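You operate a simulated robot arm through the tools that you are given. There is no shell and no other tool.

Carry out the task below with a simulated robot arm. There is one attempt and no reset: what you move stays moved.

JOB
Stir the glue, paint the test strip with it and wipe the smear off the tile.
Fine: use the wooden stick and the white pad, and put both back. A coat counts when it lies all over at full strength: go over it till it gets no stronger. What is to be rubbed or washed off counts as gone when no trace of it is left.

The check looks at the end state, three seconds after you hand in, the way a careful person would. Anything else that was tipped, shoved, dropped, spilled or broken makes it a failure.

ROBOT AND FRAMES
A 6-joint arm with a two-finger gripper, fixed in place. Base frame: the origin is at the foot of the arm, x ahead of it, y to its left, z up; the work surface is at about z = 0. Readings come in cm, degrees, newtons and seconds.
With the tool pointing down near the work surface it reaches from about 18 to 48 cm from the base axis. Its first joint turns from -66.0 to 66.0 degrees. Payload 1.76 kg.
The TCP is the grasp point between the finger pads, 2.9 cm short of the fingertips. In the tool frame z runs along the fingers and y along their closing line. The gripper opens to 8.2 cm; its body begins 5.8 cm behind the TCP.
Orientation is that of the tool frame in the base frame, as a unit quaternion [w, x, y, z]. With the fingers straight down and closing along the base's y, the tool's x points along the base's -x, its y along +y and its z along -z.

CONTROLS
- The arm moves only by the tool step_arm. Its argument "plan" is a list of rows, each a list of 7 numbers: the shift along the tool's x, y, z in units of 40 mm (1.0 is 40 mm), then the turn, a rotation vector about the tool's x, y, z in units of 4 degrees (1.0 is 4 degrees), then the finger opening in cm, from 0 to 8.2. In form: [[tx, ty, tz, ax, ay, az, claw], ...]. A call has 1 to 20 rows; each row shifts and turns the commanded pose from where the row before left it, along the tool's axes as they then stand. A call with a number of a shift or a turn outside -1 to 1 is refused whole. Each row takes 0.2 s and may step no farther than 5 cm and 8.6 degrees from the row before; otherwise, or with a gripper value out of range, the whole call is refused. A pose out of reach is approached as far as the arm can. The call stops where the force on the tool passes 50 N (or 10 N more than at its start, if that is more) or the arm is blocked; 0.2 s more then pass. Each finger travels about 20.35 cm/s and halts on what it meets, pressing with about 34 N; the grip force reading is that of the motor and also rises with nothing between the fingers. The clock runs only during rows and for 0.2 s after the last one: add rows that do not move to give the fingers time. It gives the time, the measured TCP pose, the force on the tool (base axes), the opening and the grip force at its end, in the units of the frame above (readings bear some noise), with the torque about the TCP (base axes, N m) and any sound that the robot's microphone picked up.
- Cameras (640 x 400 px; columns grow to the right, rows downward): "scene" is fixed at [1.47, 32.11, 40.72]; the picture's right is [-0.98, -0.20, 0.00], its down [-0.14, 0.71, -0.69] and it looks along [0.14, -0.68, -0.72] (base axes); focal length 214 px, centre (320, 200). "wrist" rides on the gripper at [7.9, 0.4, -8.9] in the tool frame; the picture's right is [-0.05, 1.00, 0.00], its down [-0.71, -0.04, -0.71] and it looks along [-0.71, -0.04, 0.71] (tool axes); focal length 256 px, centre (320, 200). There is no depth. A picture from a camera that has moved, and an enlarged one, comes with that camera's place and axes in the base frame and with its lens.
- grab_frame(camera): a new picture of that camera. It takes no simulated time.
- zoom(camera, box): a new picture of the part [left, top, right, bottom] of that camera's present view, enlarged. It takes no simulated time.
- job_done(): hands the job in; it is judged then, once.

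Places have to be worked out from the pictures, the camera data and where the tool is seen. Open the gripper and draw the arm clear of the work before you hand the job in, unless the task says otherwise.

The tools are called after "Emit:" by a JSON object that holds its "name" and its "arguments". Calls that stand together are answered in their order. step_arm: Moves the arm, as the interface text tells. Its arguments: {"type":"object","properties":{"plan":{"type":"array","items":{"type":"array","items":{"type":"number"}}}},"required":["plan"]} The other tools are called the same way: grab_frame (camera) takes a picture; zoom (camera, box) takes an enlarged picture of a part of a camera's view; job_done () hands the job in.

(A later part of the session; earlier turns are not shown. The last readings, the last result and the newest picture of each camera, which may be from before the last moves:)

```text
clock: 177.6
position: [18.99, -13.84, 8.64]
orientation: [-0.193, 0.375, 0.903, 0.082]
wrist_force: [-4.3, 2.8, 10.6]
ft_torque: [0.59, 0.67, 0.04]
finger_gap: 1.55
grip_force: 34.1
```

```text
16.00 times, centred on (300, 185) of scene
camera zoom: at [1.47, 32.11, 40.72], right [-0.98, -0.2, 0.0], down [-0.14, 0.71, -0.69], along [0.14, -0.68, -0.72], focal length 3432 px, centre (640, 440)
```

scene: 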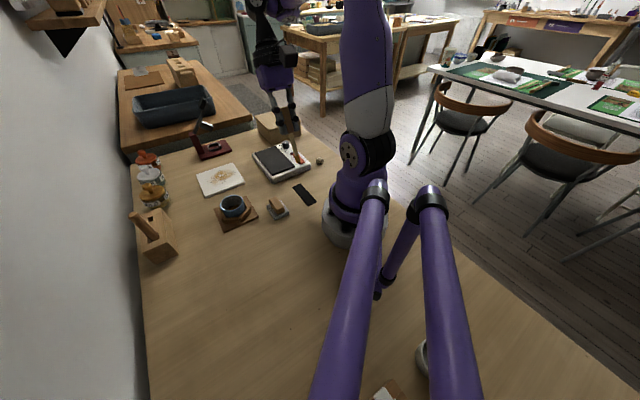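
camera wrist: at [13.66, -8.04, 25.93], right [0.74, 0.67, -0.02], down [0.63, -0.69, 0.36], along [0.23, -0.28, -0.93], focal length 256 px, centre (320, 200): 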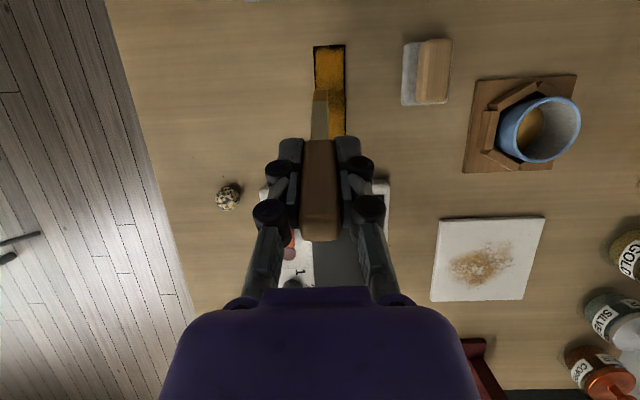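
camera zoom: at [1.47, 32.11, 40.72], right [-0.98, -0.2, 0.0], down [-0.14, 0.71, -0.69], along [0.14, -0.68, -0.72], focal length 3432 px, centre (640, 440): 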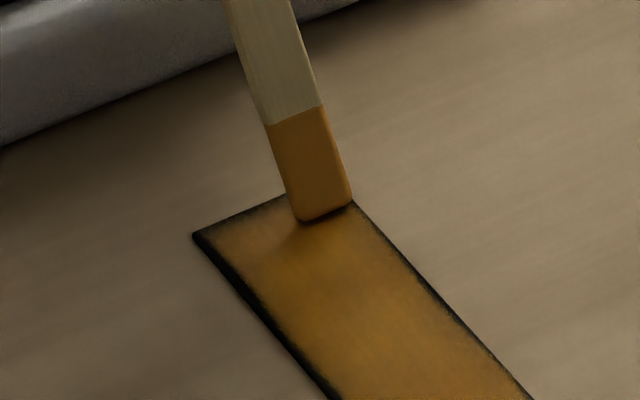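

The inner end shows a gradient that could still be thin glue. For certainty I take a fourth load and will drag strokes right off that end. First I lift, straighten and raise the tool.

Emit:
{"name": "step_arm", "arguments": {"plan": [[0.1, 0, -0.228, 0, 0, 0, 0], [0.1, 0, -0.228, 0, 0, 0, 0], [0.1, 0, -0.228, 0, 0, 0, 0], [0.1, 0, -0.228, 0, 0, 0, 0], [0.1, 0, -0.228, 0, 0, 0, 0], [0.1, 0, -0.228, 0, 0, 0, 0], [0, 0, 0, 0, -1, 0, 0], [0, 0, 0, 0, -1, 0, 0], [0, 0, 0, 0, -1, 0, 0], [0, 0, 0, 0, -1, 0, 0], [0, 0, 0, 0, -1, 0, 0], [0, 0, 0, 0, -1, 0, 0], [0, 0, -0.3, 0, 0, 0, 0], [0, 0, -0.3, 0, 0, 0, 0], [0, 0, -0.3, 0, 0, 0, 0], [0, 0, -0.3, 0, 0, 0, 0], [0, 0, -0.2, 0, 0, 0, 0], [0, 0, 0, 0, 0, 0, 0]]}}

```text
clock: 181.4
position: [18.96, -13.76, 20.25]
orientation: [-0.001, 0.384, 0.923, 0.002]
wrist_force: [0.8, -0.1, -0.6]
ft_torque: [0.03, 0.04, 0.0]
finger_gap: 1.56
grip_force: 33.9
```

I move to the cup, offsetting for the slight rotation of the stick.

Emit:
{"name": "step_arm", "arguments": {"plan": [[0.04, 0.2, 0, 0, 0, 0, 0], [0.0772, 0.352, 0, 0, 0, 0, 0], [0.0772, 0.352, 0, 0, 0, 0, 0], [0.0772, 0.352, 0, 0, 0, 0, 0], [0.0772, 0.352, 0, 0, 0, 0, 0], [0.0772, 0.352, 0, 0, 0, 0, 0], [0.0772, 0.352, 0, 0, 0, 0, 0], [0.0772, 0.352, 0, 0, 0, 0, 0], [0.0772, 0.352, 0, 0, 0, 0, 0], [0.0772, 0.352, 0, 0, 0, 0, 0], [0.0772, 0.352, 0, 0, 0, 0, 0], [0.0772, 0.352, 0, 0, 0, 0, 0], [0.0772, 0.352, 0, 0, 0, 0, 0], [0.037, 0.154, 0, 0, 0, 0, 0], [0, 0, 0, 0, 0, 0, 0]]}}

Emit:
{"name": "zoom", "arguments": {"camera": "wrist", "box": [240, 0, 400, 240]}}

Emit:
{"name": "zoom", "arguments": {"camera": "scene", "box": [170, 120, 290, 240]}}

```text
clock: 184.6
position: [29.03, 1.99, 20.2]
orientation: [-0.001, 0.383, 0.924, 0.002]
wrist_force: [-0.2, 0.0, -0.7]
ft_torque: [0.0, -0.01, -0.01]
finger_gap: 1.53
grip_force: 33.7
```

```text
1.67 times, centred on (320, 120) of wrist
camera zoom: at [23.67, 7.89, 29.11], right [0.74, 0.67, 0.0], down [0.47, -0.53, 0.71], along [0.47, -0.52, -0.71], focal length 427 px, centre (320, 333)
```

zoom: 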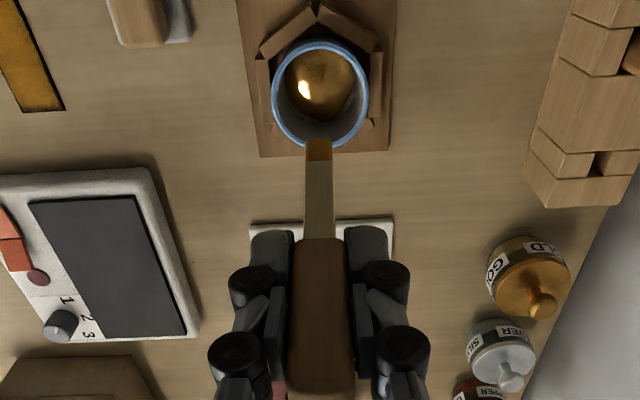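

```text
3.33 times, centred on (230, 180) of scene
camera zoom: at [1.47, 32.11, 40.72], right [-0.98, -0.2, 0.0], down [-0.14, 0.71, -0.69], along [0.14, -0.68, -0.72], focal length 715 px, centre (620, 267)
```

zoom: 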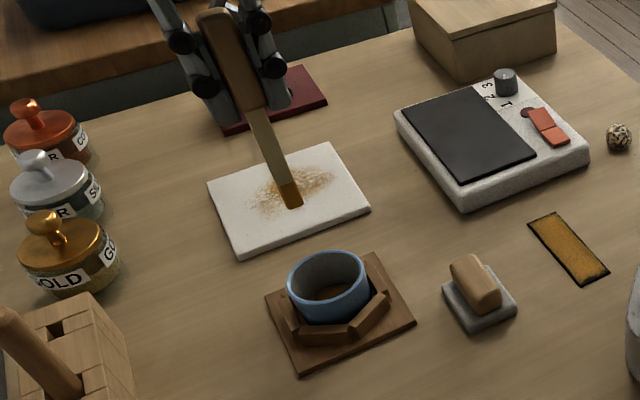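

The stick has turned about 4–5° in the grip by now, but its tip is over the glue. I dip a bit deeper (TCP z ≈ 10.6), swirl, and lift.

Emit:
{"name": "step_arm", "arguments": {"plan": [[-0.03, 0, 0.3, 0, 0, 0, 0], [0, 0, 0.3, 0, 0, 0, 0], [0, 0, 0.3, 0, 0, 0, 0], [0, 0, 0.3, 0, 0, 0, 0], [0, 0, 0.3, 0, 0, 0, 0], [0, 0, 0.3, 0, 0, 0, 0], [0, 0, 0.3, 0, 0, 0, 0], [0, 0, 0.2, 0, 0, 0, 0], [0, 0, 0.1, 0, 0, 0, 0], [0, 0, 0, 0, 0, 0, 0]]}}

Emit:
{"name": "step_arm", "arguments": {"plan": [[0.12, 0, 0, 0, 0, 0, 0], [-0.12, 0.12, 0, 0, 0, 0, 0], [-0.12, -0.12, 0, 0, 0, 0, 0], [0.12, -0.12, 0, 0, 0, 0, 0], [0.12, 0.12, 0, 0, 0, 0, 0], [-0.12, 0.12, 0, 0, 0, 0, 0], [-0.12, -0.12, 0, 0, 0, 0, 0], [0.12, -0.12, 0, 0, 0, 0, 0], [0, 0.12, 0, 0, 0, 0, 0], [0, 0, 0, 0, 0, 0, 0]]}}

Emit:
{"name": "zoom", "arguments": {"camera": "wrist", "box": [240, 0, 400, 140]}}

```text
clock: 186.8
position: [29.29, 2.12, 10.43]
orientation: [0.001, 0.382, 0.924, 0.003]
wrist_force: [-1.8, -0.6, 15.5]
ft_torque: [0.07, 0.12, 0.02]
finger_gap: 1.54
grip_force: 34.2
```

```text
clock: 189.0
position: [29.15, 2.13, 10.56]
orientation: [0.0, 0.384, 0.923, 0.003]
wrist_force: [-0.8, -0.1, 0.6]
ft_torque: [-0.01, 0.01, -0.01]
finger_gap: 1.56
grip_force: 33.8
```

```text
2.86 times, centred on (320, 70) of wrist
camera zoom: at [23.83, 7.95, 19.5], right [0.74, 0.67, 0.0], down [0.47, -0.53, 0.71], along [0.47, -0.52, -0.71], focal length 731 px, centre (320, 571)
```

zoom: 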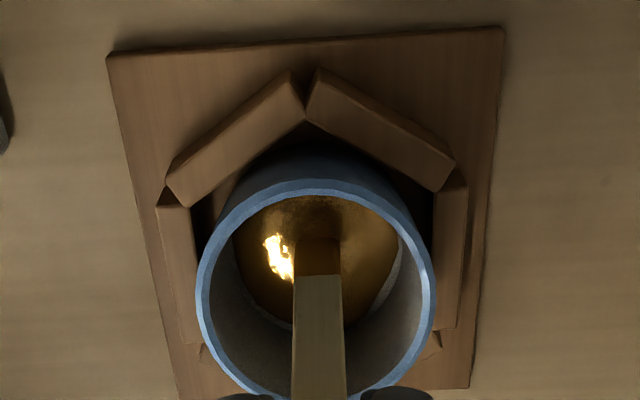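

The stick is well loaded. I lift out and return to the strip waypoint, lower and tilt.

Emit:
{"name": "step_arm", "arguments": {"plan": [[0, 0, -0.1, 0, 0, 0, 0], [0, 0, -0.2, 0, 0, 0, 0], [0, 0, -0.3, 0, 0, 0, 0], [0, 0, -0.3, 0, 0, 0, 0], [0, 0, -0.3, 0, 0, 0, 0], [0, 0, -0.3, 0, 0, 0, 0], [0, 0, -0.3, 0, 0, 0, 0], [0, 0, -0.3, 0, 0, 0, 0], [0, 0, -0.3, 0, 0, 0, 0], [0, 0, 0, 0, 0, 0, 0]]}}

Emit:
{"name": "step_arm", "arguments": {"plan": [[0, -0.2, 0, 0, 0, 0, 0], [0.003, -0.354, 0, 0, 0, 0, 0], [0.003, -0.354, 0, 0, 0, 0, 0], [0.003, -0.354, 0, 0, 0, 0, 0], [0.003, -0.354, 0, 0, 0, 0, 0], [0.003, -0.354, 0, 0, 0, 0, 0], [0.003, -0.354, 0, 0, 0, 0, 0], [0.003, -0.354, 0, 0, 0, 0, 0], [0.003, -0.354, 0, 0, 0, 0, 0], [0.003, -0.354, 0, 0, 0, 0, 0], [0.003, -0.354, 0, 0, 0, 0, 0], [0.003, -0.354, 0, 0, 0, 0, 0], [0.002, -0.354, 0, 0, 0, 0, 0], [0, -0.16, 0, 0, 0, 0, 0], [0, 0, 0, 0, 0, 0, 0]]}}

Emit:
{"name": "step_arm", "arguments": {"plan": [[0, 0, 0.3, 0, 0, 0, 0], [0, 0, 0.3, 0, 0, 0, 0], [0, 0, 0.3, 0, 0, 0, 0], [0, 0, 0.3, 0, 0, 0, 0], [0, 0, 0.2, 0, 0, 0, 0], [0, 0, 0, 0, 1, 0, 0], [0, 0, 0, 0, 1, 0, 0], [0, 0, 0, 0, 1, 0, 0], [0, 0, 0, 0, 1, 0, 0], [0, 0, 0, 0, 1, 0, 0], [0, 0, 0, 0, 1, 0, 0], [0, 0, 0, 0, 0, 0, 0]]}}

Emit:
{"name": "zoom", "arguments": {"camera": "wrist", "box": [250, 0, 390, 140]}}

```text
clock: 191.2
position: [29.01, 1.94, 20.09]
orientation: [-0.001, 0.384, 0.924, 0.002]
wrist_force: [-0.5, 0.3, -0.6]
ft_torque: [0.0, 0.01, 0.0]
finger_gap: 1.51
grip_force: 34.0
```

```text
clock: 194.4
position: [16.05, -10.81, 20.0]
orientation: [0.0, 0.383, 0.924, 0.002]
wrist_force: [-0.2, -0.1, 0.2]
ft_torque: [0.03, 0.01, 0.05]
finger_gap: 1.53
grip_force: 33.8
```

```text
clock: 197.0
position: [15.92, -11.0, 14.49]
orientation: [-0.192, 0.375, 0.903, 0.081]
wrist_force: [0.3, 0.4, -1.4]
ft_torque: [0.01, 0.03, 0.03]
finger_gap: 1.53
grip_force: 33.8
```

```text
2.86 times, centred on (320, 70) of wrist
camera zoom: at [13.71, -8.17, 25.91], right [0.74, 0.67, -0.02], down [0.63, -0.69, 0.36], along [0.23, -0.28, -0.93], focal length 731 px, centre (320, 571)
```

zoom: 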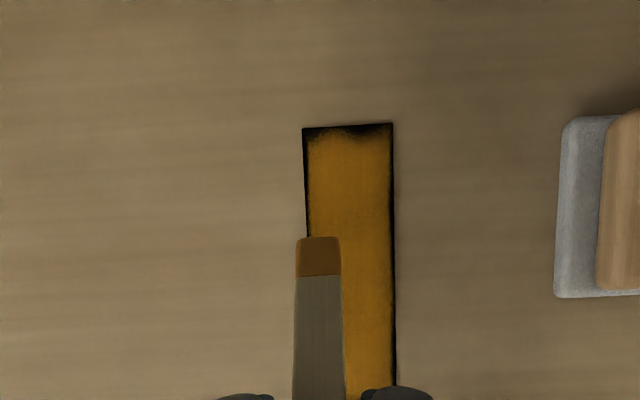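

I move over the strip about 1.3 cm from the inner end on the midline and descend.

Emit:
{"name": "step_arm", "arguments": {"plan": [[0.167, 0.075, 0.0747, 0, 0, 0, 0], [0.167, 0.075, 0.0747, 0, 0, 0, 0], [0.167, 0.076, 0.0747, 0, 0, 0, 0], [-0.11, 0, 0.246, 0, 0, 0, 0], [-0.11, 0, 0.246, 0, 0, 0, 0], [-0.11, 0, 0.246, 0, 0, 0, 0], [-0.11, 0, 0.246, 0, 0, 0, 0], [-0.11, 0, 0.246, 0, 0, 0, 0], [0, 0, 0, 0, 0, 0, 0]]}}

Emit:
{"name": "step_arm", "arguments": {"plan": [[-0.0153, 0, 0.0342, 0, 0, 0, 0], [0, 0, 0, 0, 0, 0, 0]]}}

Emit:
{"name": "zoom", "arguments": {"camera": "wrist", "box": [250, 10, 390, 150]}}

Emit:
{"name": "zoom", "arguments": {"camera": "scene", "box": [290, 180, 325, 210]}}

```text
clock: 199.0
position: [14.94, -8.8, 9.13]
orientation: [-0.192, 0.375, 0.903, 0.082]
wrist_force: [0.2, -0.2, -0.3]
ft_torque: [0.02, 0.02, -0.01]
finger_gap: 1.52
grip_force: 34.5
```

```text
clock: 199.6
position: [15.0, -8.81, 9.05]
orientation: [-0.192, 0.375, 0.903, 0.081]
wrist_force: [0.0, -0.4, -0.1]
ft_torque: [0.02, 0.03, 0.0]
finger_gap: 1.54
grip_force: 34.1
```

```text
2.86 times, centred on (320, 80) of wrist
camera zoom: at [12.78, -6.01, 20.32], right [0.74, 0.67, -0.02], down [0.63, -0.69, 0.36], along [0.23, -0.28, -0.93], focal length 731 px, centre (320, 543)
```

zoom: 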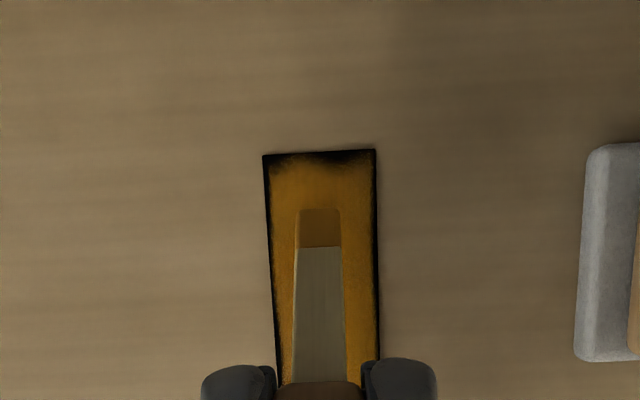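

```text
13.33 times, centred on (308, 195) of scene
camera zoom: at [1.47, 32.11, 40.72], right [-0.98, -0.2, 0.0], down [-0.14, 0.71, -0.69], along [0.14, -0.68, -0.72], focal length 2860 px, centre (487, 267)
```

zoom: 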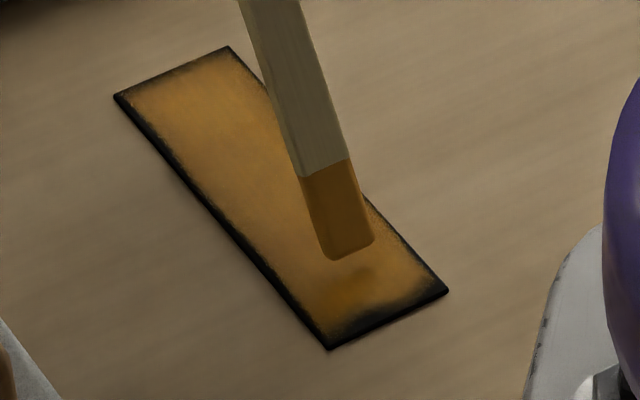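

The tip is hovering with its shadow visible just ahead. I creep down to contact.

Emit:
{"name": "step_arm", "arguments": {"plan": [[-0.0255, 0, 0.057, 0, 0, 0, 0], [0, 0, 0, 0, 0, 0, 0]]}}

Emit:
{"name": "step_arm", "arguments": {"plan": [[-0.0102, 0, 0.0228, 0, 0, 0, 0], [0, 0, 0, 0, 0, 0, 0]]}}

```text
clock: 200.2
position: [15.07, -8.67, 8.65]
orientation: [-0.192, 0.374, 0.904, 0.081]
wrist_force: [-1.1, 0.1, -0.9]
ft_torque: [0.01, -0.01, -0.03]
finger_gap: 1.55
grip_force: 34.0
```

```text
clock: 200.8
position: [15.15, -8.65, 8.55]
orientation: [-0.192, 0.375, 0.903, 0.082]
wrist_force: [0.0, 0.1, -0.5]
ft_torque: [-0.02, 0.01, 0.02]
finger_gap: 1.56
grip_force: 33.4
```

Emit:
{"name": "step_arm", "arguments": {"plan": [[-0.0102, 0, 0.0228, 0, 0, 0, 0], [0, 0, 0, 0, 0, 0, 0]]}}

```text
clock: 201.4
position: [15.01, -8.82, 8.57]
orientation: [-0.192, 0.374, 0.903, 0.081]
wrist_force: [0.5, -1.4, 5.5]
ft_torque: [0.1, 0.1, -0.01]
finger_gap: 1.54
grip_force: 33.6
```

Contact at 5.5 N with a fresh load. I stroke inward toward and over the inner end on the midline, in small rows.

Emit:
{"name": "step_arm", "arguments": {"plan": [[0.0653, 0, 0.0374, 0, 0, 0, 0], [0.0684, 0, 0.0306, 0, 0, 0, 0], [0.0684, 0, 0.0306, 0, 0, 0, 0], [0.0684, 0, 0.0306, 0, 0, 0, 0]]}}

Emit:
{"name": "zoom", "arguments": {"camera": "scene", "box": [290, 180, 325, 210]}}

Emit:
{"name": "zoom", "arguments": {"camera": "wrist", "box": [250, 10, 390, 150]}}

```text
clock: 202.4
position: [14.35, -7.96, 8.48]
orientation: [-0.19, 0.375, 0.904, 0.082]
wrist_force: [2.1, -4.0, 10.4]
ft_torque: [-0.04, 0.08, 0.02]
finger_gap: 1.52
grip_force: 34.3
```

```text
13.33 times, centred on (308, 195) of scene
camera zoom: at [1.47, 32.11, 40.72], right [-0.98, -0.2, 0.0], down [-0.14, 0.71, -0.69], along [0.14, -0.68, -0.72], focal length 2860 px, centre (487, 267)
```

zoom: 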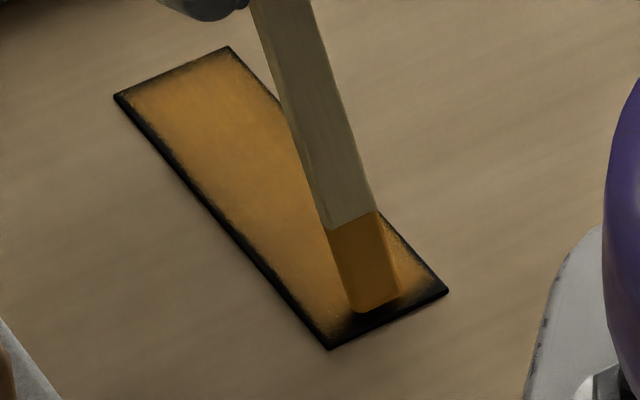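

```text
2.86 times, centred on (320, 80) of wrist
camera zoom: at [12.03, -5.1, 19.89], right [0.74, 0.67, -0.02], down [0.63, -0.69, 0.36], along [0.23, -0.28, -0.93], focal length 731 px, centre (320, 543)
```

zoom: 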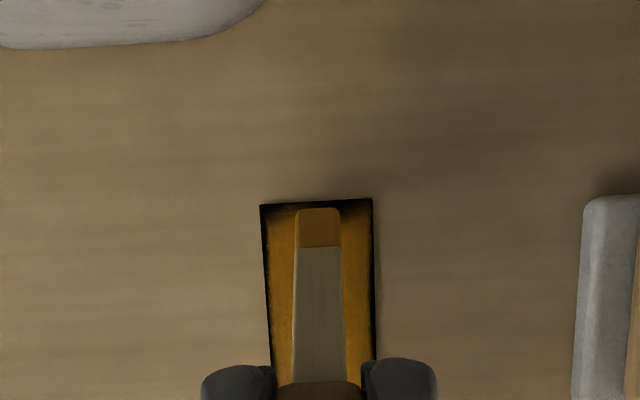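

Contact 10 N and the blade's front is just short of the inner end. I go 0.25 cm farther, then sweep right and left along the end.

Emit:
{"name": "step_arm", "arguments": {"plan": [[0.057, 0, 0.0255, 0, 0, 0, 0], [0, 0.08, 0, 0, 0, 0, 0], [0, 0.08, 0, 0, 0, 0, 0], [0, 0.08, 0, 0, 0, 0, 0]]}}

Emit:
{"name": "step_arm", "arguments": {"plan": [[0, -0.08, 0, 0, 0, 0, 0], [0, -0.08, 0, 0, 0, 0, 0], [0, -0.08, 0, 0, 0, 0, 0], [0, -0.08, 0, 0, 0, 0, 0], [0, -0.08, 0, 0, 0, 0, 0], [0, -0.08, 0, 0, 0, 0, 0]]}}

Emit:
{"name": "zoom", "arguments": {"camera": "scene", "box": [290, 180, 325, 210]}}

Emit:
{"name": "zoom", "arguments": {"camera": "wrist", "box": [250, 10, 390, 150]}}

```text
clock: 203.4
position: [14.58, -7.17, 8.47]
orientation: [-0.193, 0.375, 0.903, 0.082]
wrist_force: [-4.4, -0.2, 8.7]
ft_torque: [0.2, 0.65, 0.17]
finger_gap: 1.58
grip_force: 33.7
```

```text
clock: 204.8
position: [13.39, -8.37, 8.5]
orientation: [-0.192, 0.375, 0.903, 0.082]
wrist_force: [0.8, 0.0, 0.3]
ft_torque: [0.01, 0.02, 0.03]
finger_gap: 1.53
grip_force: 33.6
```

```text
13.33 times, centred on (308, 195) of scene
camera zoom: at [1.47, 32.11, 40.72], right [-0.98, -0.2, 0.0], down [-0.14, 0.71, -0.69], along [0.14, -0.68, -0.72], focal length 2860 px, centre (487, 267)
```

zoom: 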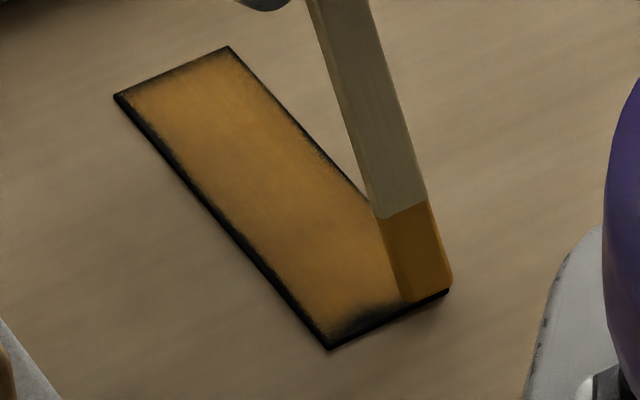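

```text
2.86 times, centred on (320, 80) of wrist
camera zoom: at [11.11, -5.6, 19.9], right [0.74, 0.67, -0.02], down [0.63, -0.69, 0.36], along [0.23, -0.28, -0.93], focal length 731 px, centre (320, 543)
```

zoom: 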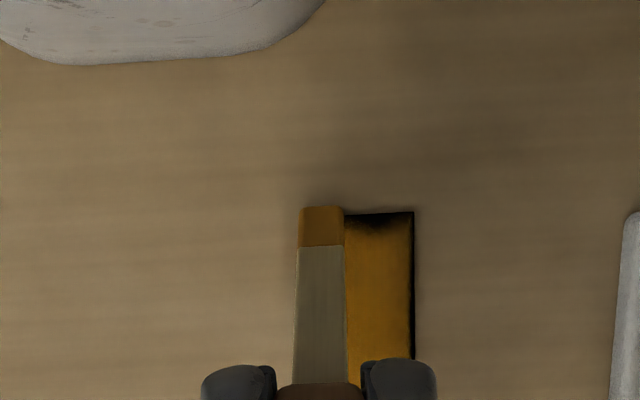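

With a fresh load and real contact (5–10 N) along the inner end, the ragged border still hasn't changed at all: the coat is as strong as it gets, and that border is just how it looks. I now lift off and straighten the tool to put the stick back.

Emit:
{"name": "step_arm", "arguments": {"plan": [[0.1, 0, -0.228, 0, 0, 0, 0], [0.1, 0, -0.228, 0, 0, 0, 0], [0.1, 0, -0.228, 0, 0, 0, 0], [-0.13, 0, -0.33, 0, 0, 0, 0], [-0.13, 0, -0.33, 0, 0, 0, 0], [-0.13, 0, -0.33, 0, 0, 0, 0], [-0.228, 0, -0.1019, 0, 0, 0, 0], [-0.228, 0, -0.1019, 0, 0, 0, 0], [0, 0, 0, 0, -1, 0, 0], [0, 0, 0, 0, -1, 0, 0], [0, 0, 0, 0, -1, 0, 0], [0, 0, 0, 0, -1, 0, 0], [0, 0, 0, 0, -1, 0, 0], [0, 0, 0, 0, -1, 0, 0], [0, 0, -0.3, 0, 0, 0, 0], [0, 0, -0.3, 0, 0, 0, 0], [0, 0, -0.3, 0, 0, 0, 0], [0, 0, -0.3, 0, 0, 0, 0], [0, 0, 0, 0, 0, 0, 0]]}}

Emit:
{"name": "zoom", "arguments": {"camera": "scene", "box": [220, 90, 340, 220]}}

Emit:
{"name": "grab_frame", "arguments": {"camera": "wrist"}}

```text
clock: 208.8
position: [16.91, -12.07, 19.55]
orientation: [-0.001, 0.384, 0.923, 0.001]
wrist_force: [0.2, 0.1, -0.7]
ft_torque: [0.02, 0.04, -0.02]
finger_gap: 1.53
grip_force: 34.0
```

```text
3.08 times, centred on (280, 155) of scene
camera zoom: at [1.47, 32.11, 40.72], right [-0.98, -0.2, 0.0], down [-0.14, 0.71, -0.69], along [0.14, -0.68, -0.72], focal length 660 px, centre (443, 338)
```

zoom: 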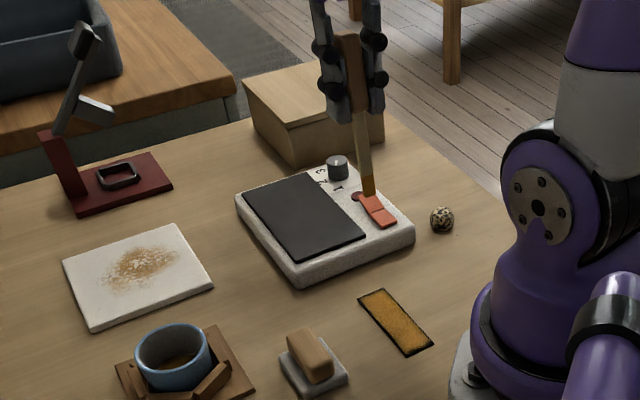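

```text
taken
camera wrist: at [11.62, -6.12, 28.48], right [0.75, 0.67, 0.0], down [0.47, -0.53, 0.71], along [0.47, -0.52, -0.71], focal length 256 px, centre (320, 200)
```

wrist: 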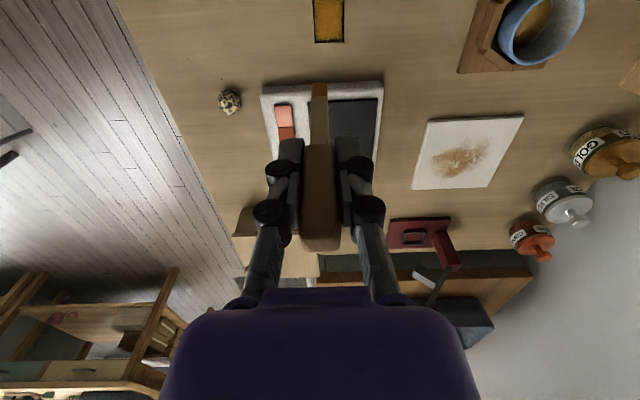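

The stick is vertical-ish again. I raise a bit and travel toward the stick block.

Emit:
{"name": "step_arm", "arguments": {"plan": [[0, 0, -0.375, 0, 0, 0, 0], [0, 0, -0.375, 0, 0, 0, 0], [-0.01, 0.3, 0, 0, 0, 0, 0], [-0.01, 0.42, 0, 0, 0, 0, 0], [-0.01, 0.42, 0, 0, 0, 0, 0], [-0.01, 0.42, 0, 0, 0, 0, 0], [-0.01, 0.42, 0, 0, 0, 0, 0], [-0.01, 0.42, 0, 0, 0, 0, 0], [-0.01, 0.42, 0, 0, 0, 0, 0], [-0.01, 0.42, 0, 0, 0, 0, 0], [-0.01, 0.42, 0, 0, 0, 0, 0], [-0.01, 0.42, 0, 0, 0, 0, 0], [-0.01, 0.42, 0, 0, 0, 0, 0], [-0.01, 0.42, 0, 0, 0, 0, 0], [-0.01, 0.42, 0, 0, 0, 0, 0], [-0.01, 0.42, 0, 0, 0, 0, 0], [-0.01, 0.42, 0, 0, 0, 0, 0], [-0.01, 0.42, 0, 0, 0, 0, 0], [-0.01, 0.42, 0, 0, 0, 0, 0], [-0.007, 0.26, 0, 0, 0, 0, 0]]}}

Emit:
{"name": "step_arm", "arguments": {"plan": [[0, 0, 0, 0, 0, -1, 0], [0, 0, 0, 0, 0, -1, 0], [0, 0, 0, 0, 0, -1, 0], [0, 0, 0, 0, 0, -1, 0], [0, 0, 0, 0, 0, -1, 0], [0, 0, 0, 0, 0, -1, 0], [0, 0, 0, 0, 0, -1, 0], [0, 0, 0, 0, 0, -1, 0], [0, 0, 0, 0, 0, -1, 0], [0, 0, 0, 0, 0, -1, 0], [0, 0, 0, 0, 0, -1, 0], [0, 0, 0, 0, 0, -1, 0], [0, 0, 0, 0, 0, -1, 0], [0, 0, 0, 0, 0, -1, 0], [0, 0, 0, 0, 0, -1, 0], [0, 0, 0, 0, 0, -1, 0], [0, 0, 0, 0, 0, -1, 0], [0, 0, 0, 0, 0, -1, 0]]}}

Emit:
{"name": "step_arm", "arguments": {"plan": [[0, 0, 0, 0, 0, -1, 0], [0, 0, 0, 0, 0, -1, 0], [0, 0, 0, 0, 0, -1, 0], [0, 0, 0, 0, 0, -1, 0], [0, 0, 0, 0, 0, -0.5, 0], [0, 0, 0, 0, 0, 0, 0]]}}

Emit:
{"name": "grab_frame", "arguments": {"camera": "wrist"}}

Emit:
{"name": "zoom", "arguments": {"camera": "scene", "box": [60, 60, 220, 270]}}

```text
clock: 213.0
position: [37.99, 7.89, 22.37]
orientation: [0.001, 0.384, 0.923, 0.001]
wrist_force: [-0.2, 0.6, 1.3]
ft_torque: [-0.03, -0.01, -0.01]
finger_gap: 1.51
grip_force: 34.4
```

```text
clock: 216.8
position: [37.97, 7.96, 22.38]
orientation: [0.0, -0.234, 0.972, 0.0]
wrist_force: [-0.6, -0.5, -0.1]
ft_torque: [0.0, 0.02, 0.0]
finger_gap: 1.56
grip_force: 34.0
```

```text
clock: 218.2
position: [38.06, 8.06, 22.31]
orientation: [0.001, -0.382, 0.924, 0.0]
wrist_force: [0.4, -0.4, -1.0]
ft_torque: [-0.02, -0.02, 0.02]
finger_gap: 1.55
grip_force: 33.8
```

```text
taken
camera wrist: at [32.09, 2.7, 31.28], right [-0.67, 0.74, 0.0], down [0.52, 0.47, 0.71], along [0.53, 0.47, -0.71], focal length 256 px, centre (320, 200)
```

wrist: 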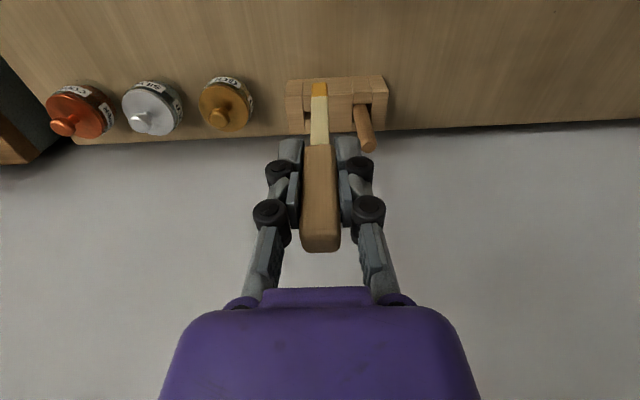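

```text
1.90 times, centred on (140, 165) of scene
camera zoom: at [1.47, 32.11, 40.72], right [-0.98, -0.2, 0.0], down [-0.14, 0.71, -0.69], along [0.14, -0.68, -0.72], focal length 408 px, centre (663, 267)
```

zoom: 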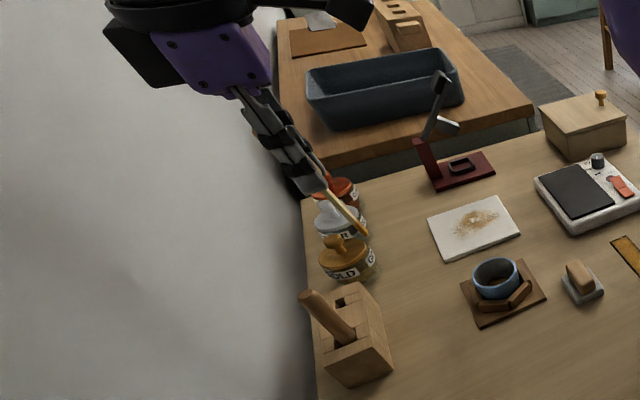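

I zoom in to measure how the stick now sits in the grip before inserting it.

Emit:
{"name": "zoom", "arguments": {"camera": "wrist", "box": [260, 60, 380, 160]}}

Emit:
{"name": "zoom", "arguments": {"camera": "wrist", "box": [260, 160, 380, 270]}}

Emit:
{"name": "zoom", "arguments": {"camera": "scene", "box": [110, 90, 170, 150]}}

```text
4.00 times, centred on (320, 110) of wrist
camera zoom: at [32.09, 2.7, 31.28], right [-0.67, 0.74, 0.0], down [0.52, 0.47, 0.71], along [0.53, 0.47, -0.71], focal length 1024 px, centre (320, 560)
```

zoom: 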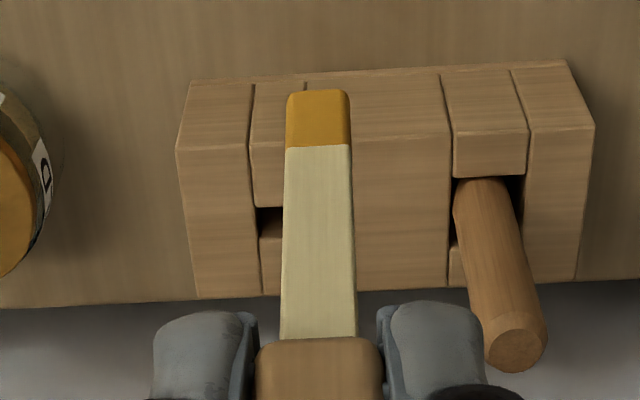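

```text
3.64 times, centred on (320, 215) of wrist
camera zoom: at [32.09, 2.7, 31.28], right [-0.67, 0.74, 0.0], down [0.52, 0.47, 0.71], along [0.53, 0.47, -0.71], focal length 931 px, centre (320, 146)
```

zoom: 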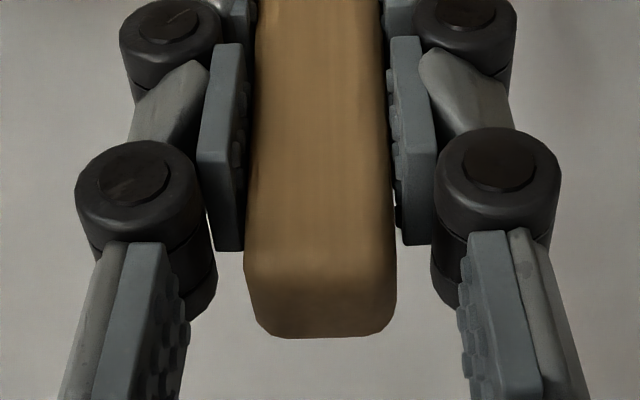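

```text
6.67 times, centred on (140, 120) of scene
camera zoom: at [1.47, 32.11, 40.72], right [-0.98, -0.2, 0.0], down [-0.14, 0.71, -0.69], along [0.14, -0.68, -0.72], focal length 1430 px, centre (1520, 733)
```

zoom: 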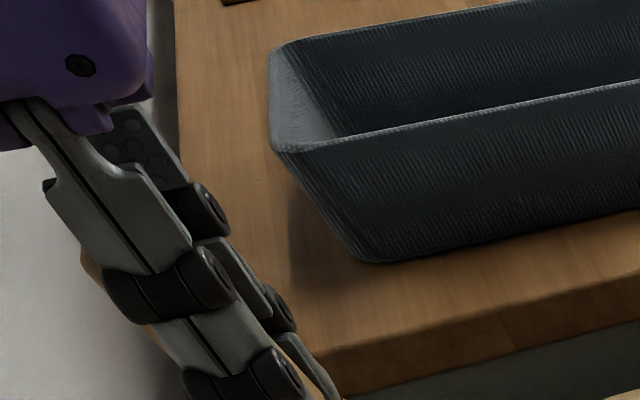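

I need the tip and handle positions in the scene view as well to fix the stick's lean.

Emit:
{"name": "zoom", "arguments": {"camera": "scene", "box": [110, 120, 180, 190]}}

```text
5.71 times, centred on (145, 155) of scene
camera zoom: at [1.47, 32.11, 40.72], right [-0.98, -0.2, 0.0], down [-0.14, 0.71, -0.69], along [0.14, -0.68, -0.72], focal length 1226 px, centre (1320, 457)
```

zoom: 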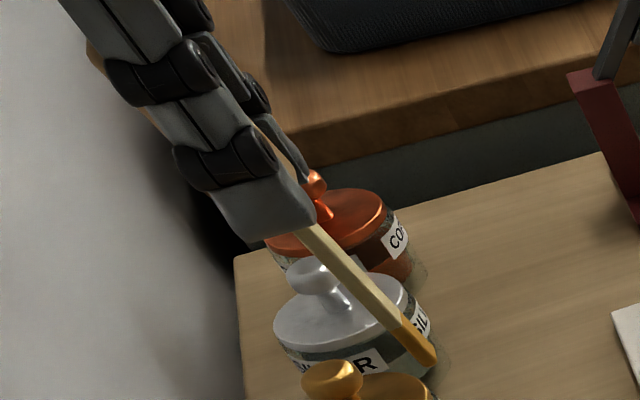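

Combining both views, the stick leans about 8° in the grip (pivot near the fingertips) and has slid up about 0.35 cm. I move above the empty slot and tilt the tool −8° so the stick hangs vertical.

Emit:
{"name": "step_arm", "arguments": {"plan": [[-0.3125, -0.082, 0, 0, 0, 0, 0], [-0.3125, -0.082, 0, 0, 0, 0, 0], [-0.3125, -0.082, 0, 0, 0, 0, 0], [-0.3125, -0.082, 0, 0, 0, 0, 0], [0, 0, 0, 0, -1, 0, 0], [0, 0, 0, 0, -1, 0, 0], [0, 0, 0, 0, 0, 0, 0], [0, 0, 0, 0, 0, 0, 0]]}}

Emit:
{"name": "zoom", "arguments": {"camera": "wrist", "box": [240, 20, 400, 170]}}

Emit:
{"name": "zoom", "arguments": {"camera": "scene", "box": [80, 120, 180, 260]}}

```text
clock: 220.0
position: [42.18, 10.23, 22.48]
orientation: [0.049, -0.381, 0.923, 0.021]
wrist_force: [0.4, 0.0, -0.3]
ft_torque: [0.0, 0.01, -0.01]
finger_gap: 1.55
grip_force: 34.2
out of reach, approached as far as the arm can: row 4
```

```text
2.67 times, centred on (320, 95) of wrist
camera zoom: at [35.6, 4.3, 30.46], right [-0.67, 0.74, 0.01], down [0.47, 0.41, 0.78], along [0.58, 0.52, -0.63], focal length 683 px, centre (320, 480)
```

zoom: 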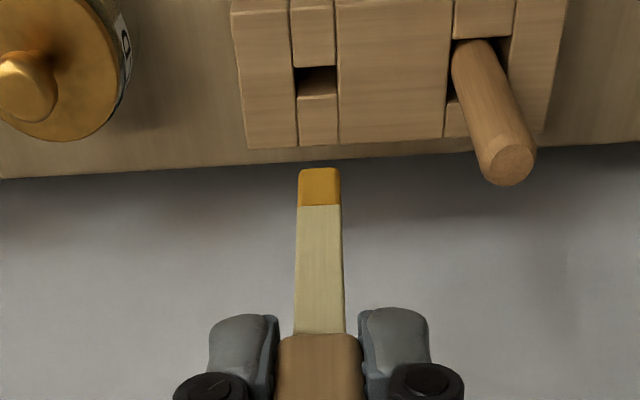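

```text
2.86 times, centred on (130, 190) of scene
camera zoom: at [1.47, 32.11, 40.72], right [-0.98, -0.2, 0.0], down [-0.14, 0.71, -0.69], along [0.14, -0.68, -0.72], focal length 613 px, centre (863, 229)
```

zoom: 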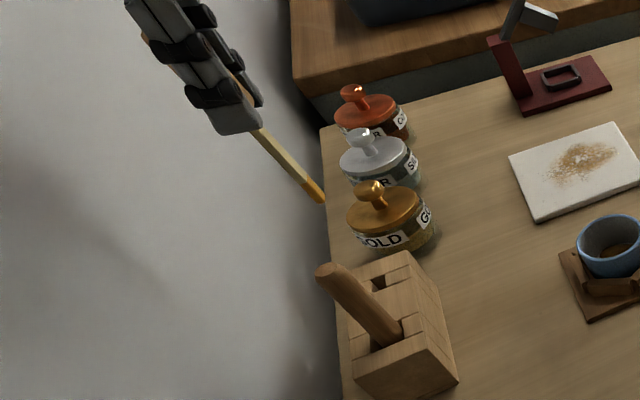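

The stick now hangs vertically within about a degree. I lower to bring the tip just above the slot while shifting slightly toward it, then check the alignment.

Emit:
{"name": "step_arm", "arguments": {"plan": [[0.0023, 0, 0.2583, 0, 0, 0, 0], [0.0023, 0, 0.2583, 0, 0, 0, 0], [0.0023, 0, 0.2583, 0, 0, 0, 0], [0.0023, 0, 0.2583, 0, 0, 0, 0], [0.0023, 0, 0.2583, 0, 0, 0, 0], [0.0023, 0, 0.2583, 0, 0, 0, 0], [0.0023, 0, 0.2, 0, 0, 0, 0], [0, 0, 0, 0, 0, 0, 0]]}}

Emit:
{"name": "zoom", "arguments": {"camera": "wrist", "box": [240, 20, 400, 170]}}

Emit:
{"name": "zoom", "arguments": {"camera": "scene", "box": [100, 160, 180, 250]}}

```text
clock: 221.8
position: [42.72, 10.83, 15.86]
orientation: [0.066, -0.381, 0.922, 0.029]
wrist_force: [0.4, -0.1, -1.4]
ft_torque: [-0.03, 0.02, 0.0]
finger_gap: 1.54
grip_force: 33.8
out of reach, approached as far as the arm can: row 1
```

```text
2.67 times, centred on (320, 95) of wrist
camera zoom: at [35.88, 4.61, 23.6], right [-0.67, 0.74, 0.01], down [0.45, 0.4, 0.8], along [0.59, 0.54, -0.6], focal length 683 px, centre (320, 480)
```

zoom: 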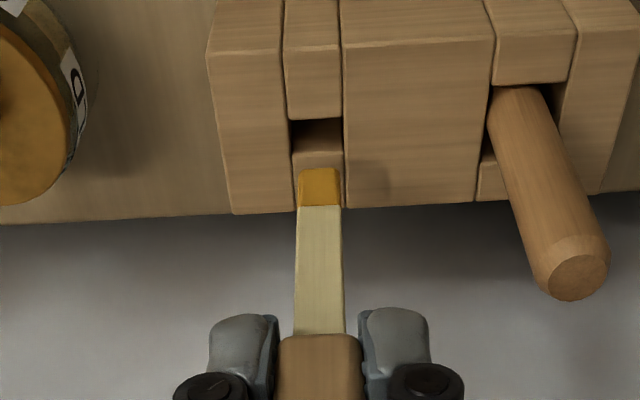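

```text
4.44 times, centred on (140, 205) of scene
camera zoom: at [1.47, 32.11, 40.72], right [-0.98, -0.2, 0.0], down [-0.14, 0.71, -0.69], along [0.14, -0.68, -0.72], focal length 953 px, centre (1120, 178)
```

zoom: 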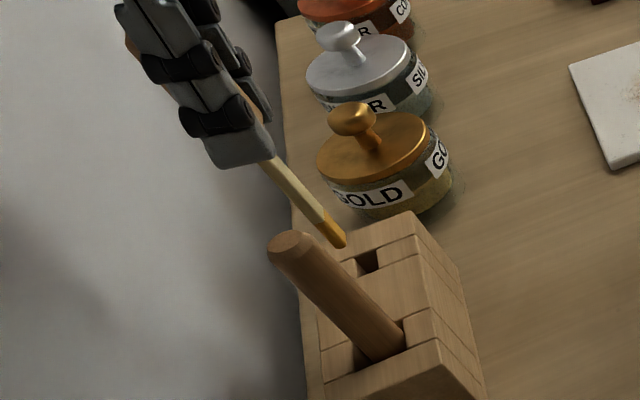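

The tip appears right over the slot in the wrist view. I zoom the scene view further to check the alignment from the side.

Emit:
{"name": "zoom", "arguments": {"camera": "scene", "box": [130, 195, 170, 235]}}

Emit:
{"name": "zoom", "arguments": {"camera": "wrist", "box": [290, 50, 350, 110]}}

```text
10.00 times, centred on (150, 215) of scene
camera zoom: at [1.47, 32.11, 40.72], right [-0.98, -0.2, 0.0], down [-0.14, 0.71, -0.69], along [0.14, -0.68, -0.72], focal length 2145 px, centre (2020, 50)
```

zoom: 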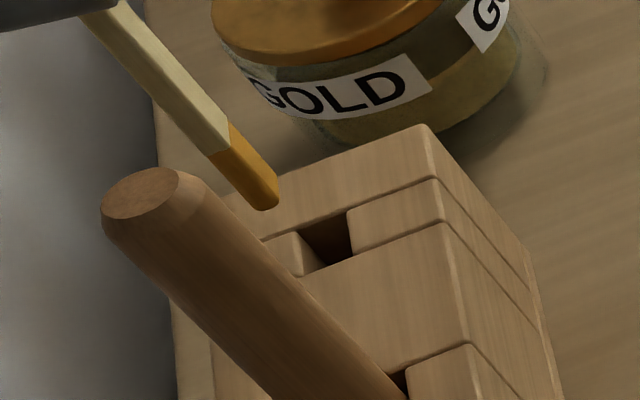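

```text
6.67 times, centred on (320, 80) of wrist
camera zoom: at [35.88, 4.61, 23.6], right [-0.67, 0.74, 0.01], down [0.45, 0.4, 0.8], along [0.59, 0.54, -0.6], focal length 1707 px, centre (320, 1000)
```

zoom: 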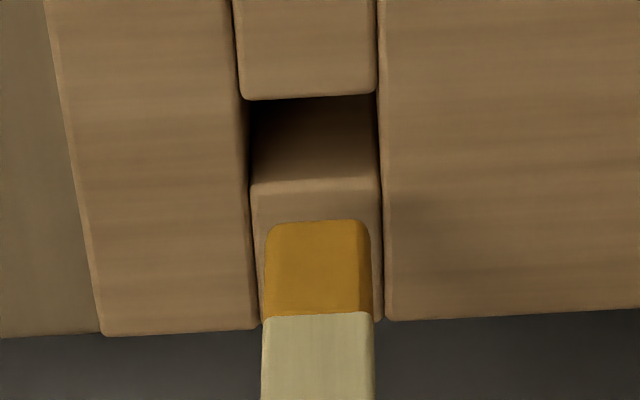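

Tip and slot centre agree within about 0.1 cm (both near (42.7, 11.03)), and the opening (≈1.0 × 1.5 cm) is roomy for the blade. I lower 2.4 cm so the tip enters, then check.

Emit:
{"name": "step_arm", "arguments": {"plan": [[0.0216, 0, 0.1486, 0, 0, 0, 0], [0.0216, 0, 0.1486, 0, 0, 0, 0], [0.0216, 0, 0.1486, 0, 0, 0, 0], [0.0216, 0, 0.1486, 0, 0, 0, 0], [0, 0, 0, 0, 0, 0, 0]]}}

Emit:
{"name": "zoom", "arguments": {"camera": "scene", "box": [130, 195, 170, 235]}}

Emit:
{"name": "zoom", "arguments": {"camera": "wrist", "box": [280, 40, 360, 120]}}

```text
clock: 223.0
position: [43.17, 11.29, 13.83]
orientation: [0.068, -0.381, 0.922, 0.028]
wrist_force: [2.0, 3.5, 34.4]
ft_torque: [0.35, -0.25, 0.02]
finger_gap: 1.51
grip_force: 34.0
out of reach, approached as far as the arm can: row 3
```

```text
10.00 times, centred on (150, 215) of scene
camera zoom: at [1.46, 32.11, 40.72], right [-0.98, -0.2, 0.0], down [-0.14, 0.71, -0.69], along [0.14, -0.68, -0.72], focal length 2145 px, centre (2020, 50)
```

zoom: 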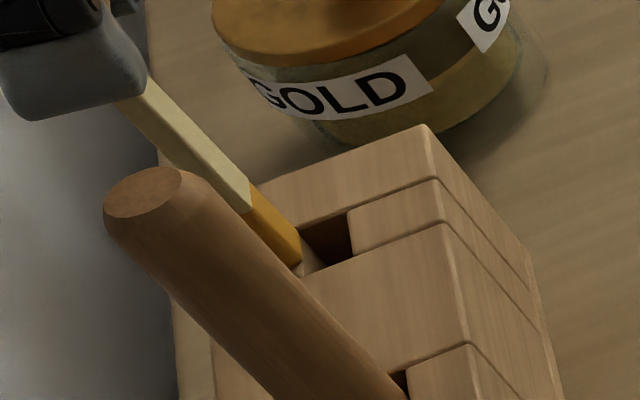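

```text
5.00 times, centred on (320, 80) of wrist
camera zoom: at [36.45, 4.99, 21.54], right [-0.67, 0.74, 0.01], down [0.45, 0.39, 0.8], along [0.59, 0.54, -0.6], focal length 1280 px, centre (320, 800)
```

zoom: 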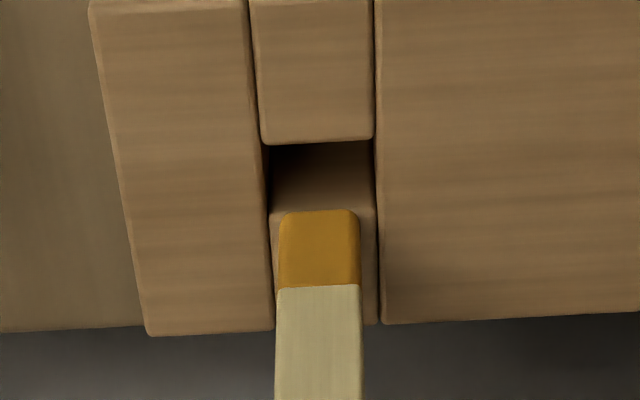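

The tip landed on the wall-side lip of the slot (34 N) because the arm drifted ~0.45 cm outward. I raise right away and shift 0.6 cm back toward the robot.

Emit:
{"name": "step_arm", "arguments": {"plan": [[-0.0216, 0, -0.1486, 0, 0, 0, 0], [0.15, 0, 0.02, 0, 0, 0, 0], [0, 0, 0, 0, 0, 0, 0]]}}

Emit:
{"name": "zoom", "arguments": {"camera": "wrist", "box": [280, 40, 360, 120]}}

Emit:
{"name": "zoom", "arguments": {"camera": "scene", "box": [130, 195, 170, 235]}}

```text
clock: 223.8
position: [43.09, 10.68, 14.03]
orientation: [0.064, -0.381, 0.922, 0.028]
wrist_force: [-0.2, -0.8, -0.4]
ft_torque: [-0.01, 0.01, 0.0]
finger_gap: 1.46
grip_force: 34.0
out of reach, approached as far as the arm can: row 2
```

```text
5.00 times, centred on (320, 80) of wrist
camera zoom: at [36.37, 4.5, 21.89], right [-0.67, 0.74, 0.01], down [0.45, 0.4, 0.8], along [0.59, 0.54, -0.6], focal length 1280 px, centre (320, 800)
```

zoom: 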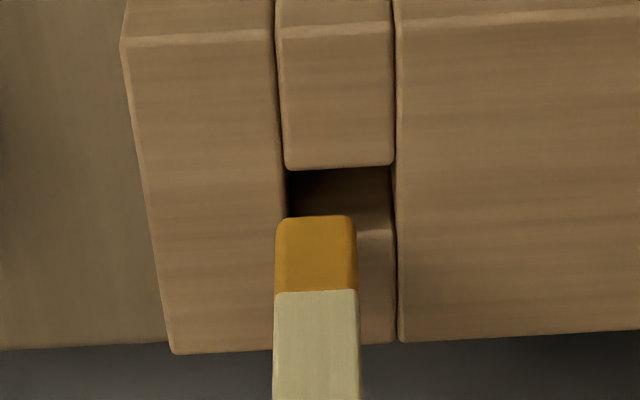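

```text
10.00 times, centred on (150, 215) of scene
camera zoom: at [1.47, 32.11, 40.72], right [-0.98, -0.2, 0.0], down [-0.14, 0.71, -0.69], along [0.14, -0.68, -0.72], focal length 2145 px, centre (2020, 50)
```

zoom: 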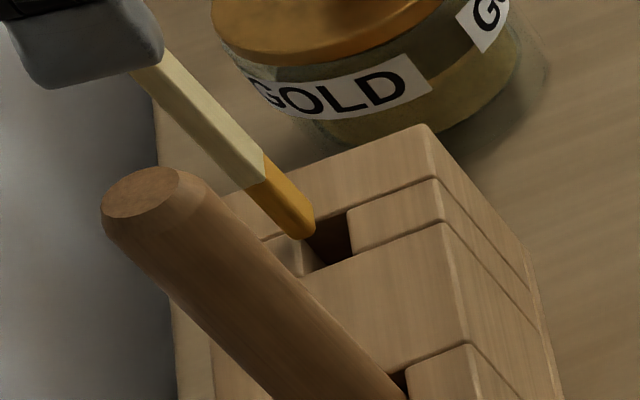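

The blade is now about 0.37 cm to the left of the slot. I nudge it right and check how the arm responds.

Emit:
{"name": "step_arm", "arguments": {"plan": [[0, 0.09, 0, 0, 0, 0, 0], [0, 0, 0, 0, 0, 0, 0], [0, 0, 0, 0, 0, 0, 0]]}}

Emit:
{"name": "zoom", "arguments": {"camera": "wrist", "box": [280, 40, 360, 120]}}

Emit:
{"name": "zoom", "arguments": {"camera": "scene", "box": [130, 195, 170, 235]}}

```text
clock: 224.6
position: [42.99, 11.11, 14.17]
orientation: [0.064, -0.381, 0.922, 0.028]
wrist_force: [0.1, 0.0, -0.3]
ft_torque: [-0.02, -0.01, -0.01]
finger_gap: 1.5
grip_force: 34.1
```

```text
5.00 times, centred on (320, 80) of wrist
camera zoom: at [36.31, 4.79, 21.99], right [-0.67, 0.74, 0.01], down [0.45, 0.4, 0.8], along [0.59, 0.54, -0.6], focal length 1280 px, centre (320, 800)
```

zoom: 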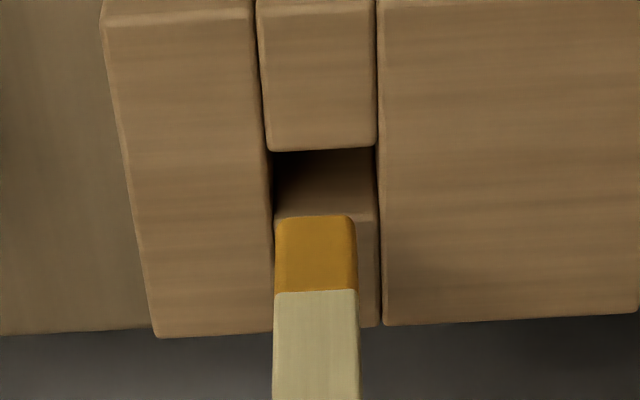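

```text
10.00 times, centred on (150, 215) of scene
camera zoom: at [1.47, 32.11, 40.72], right [-0.98, -0.2, 0.0], down [-0.14, 0.71, -0.69], along [0.14, -0.68, -0.72], focal length 2145 px, centre (2020, 50)
```

zoom: 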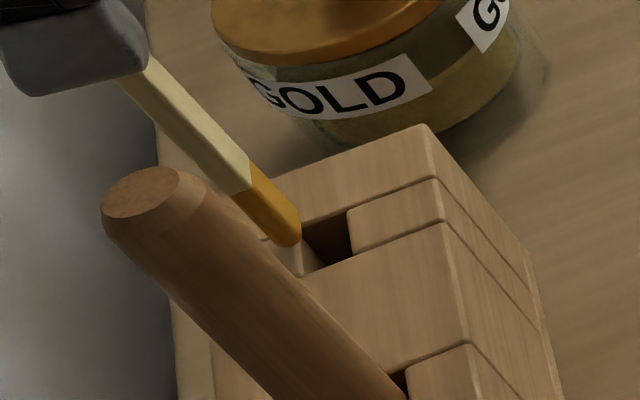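

The blade still sits over the wall-side lip and needs about 0.68 cm toward the robot and 0.12 cm right. I raise 0.5 cm and apply that shift.

Emit:
{"name": "step_arm", "arguments": {"plan": [[-0.018, 0, -0.1238, 0, 0, 0, 0], [0.084, 0.015, -0.012, 0, 0, 0, 0], [0.084, 0.015, -0.012, 0, 0, 0, 0], [0, 0, 0, 0, 0, 0, 0], [0, 0, 0, 0, 0, 0, 0]]}}

Emit:
{"name": "zoom", "arguments": {"camera": "wrist", "box": [280, 40, 360, 120]}}

Emit:
{"name": "zoom", "arguments": {"camera": "scene", "box": [130, 195, 170, 235]}}

```text
clock: 225.8
position: [42.82, 10.58, 14.85]
orientation: [0.065, -0.38, 0.922, 0.028]
wrist_force: [-0.8, -0.4, 0.9]
ft_torque: [0.05, 0.01, 0.01]
finger_gap: 1.5
grip_force: 33.7
out of reach, approached as far as the arm can: row 2, 3
```

```text
5.00 times, centred on (320, 80) of wrist
camera zoom: at [36.13, 4.46, 22.63], right [-0.67, 0.74, 0.01], down [0.45, 0.4, 0.8], along [0.59, 0.54, -0.6], focal length 1280 px, centre (320, 800)
```

zoom: 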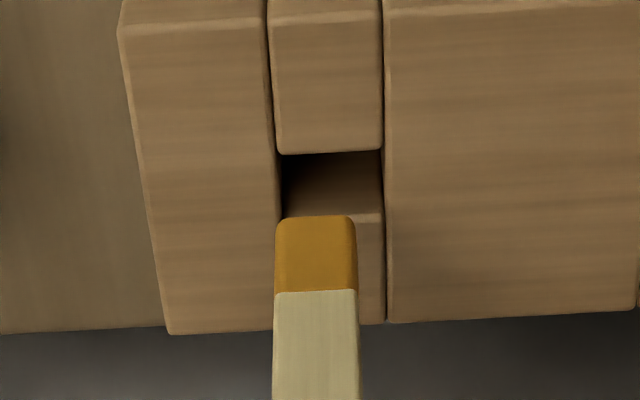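

```text
10.00 times, centred on (150, 215) of scene
camera zoom: at [1.47, 32.11, 40.72], right [-0.98, -0.2, 0.0], down [-0.14, 0.71, -0.69], along [0.14, -0.68, -0.72], focal length 2145 px, centre (2020, 50)
```

zoom: 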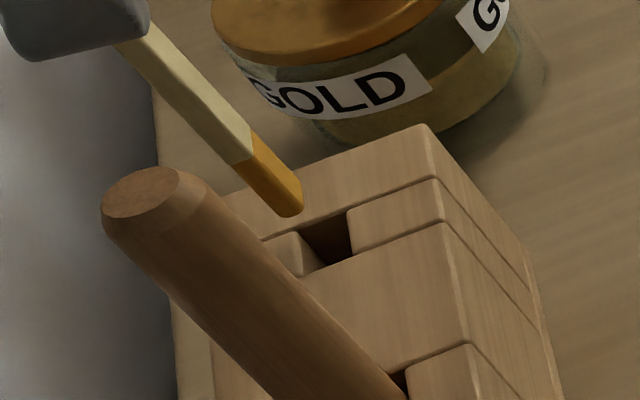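

The arm reports this outward tilt is at its limit when moving inward. I take 4° of the tilt back (which also swings the tip ~0.65 cm toward the robot, as needed); a 3–4° lean still fits the slot.

Emit:
{"name": "step_arm", "arguments": {"plan": [[0, 0, 0, 0, 1, 0, 0], [0, 0, 0, 0, 0, 0, 0], [0, 0, 0, 0, 0, 0, 0]]}}

Emit:
{"name": "zoom", "arguments": {"camera": "wrist", "box": [280, 40, 360, 120]}}

Emit:
{"name": "zoom", "arguments": {"camera": "scene", "box": [130, 195, 170, 235]}}

```text
clock: 226.6
position: [42.81, 10.62, 14.93]
orientation: [0.033, -0.381, 0.924, 0.015]
wrist_force: [0.8, 1.5, 0.1]
ft_torque: [0.04, 0.01, 0.03]
finger_gap: 1.48
grip_force: 34.2
```

```text
5.00 times, centred on (320, 80) of wrist
camera zoom: at [36.51, 4.8, 23.21], right [-0.67, 0.74, 0.0], down [0.49, 0.43, 0.76], along [0.56, 0.51, -0.65], focal length 1280 px, centre (320, 800)
```

zoom: 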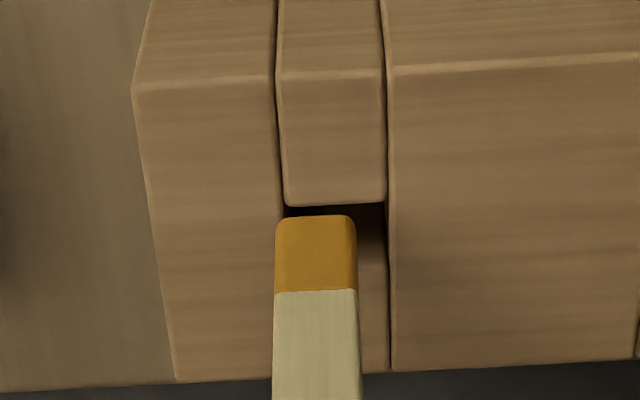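

```text
10.00 times, centred on (150, 215) of scene
camera zoom: at [1.47, 32.11, 40.72], right [-0.98, -0.2, 0.0], down [-0.14, 0.71, -0.69], along [0.14, -0.68, -0.72], focal length 2145 px, centre (2020, 50)
```

zoom: 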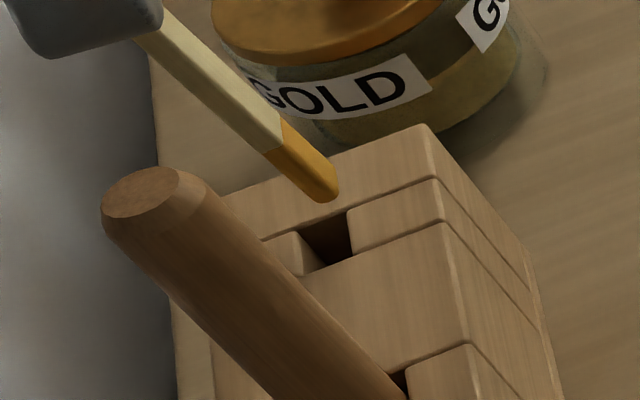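

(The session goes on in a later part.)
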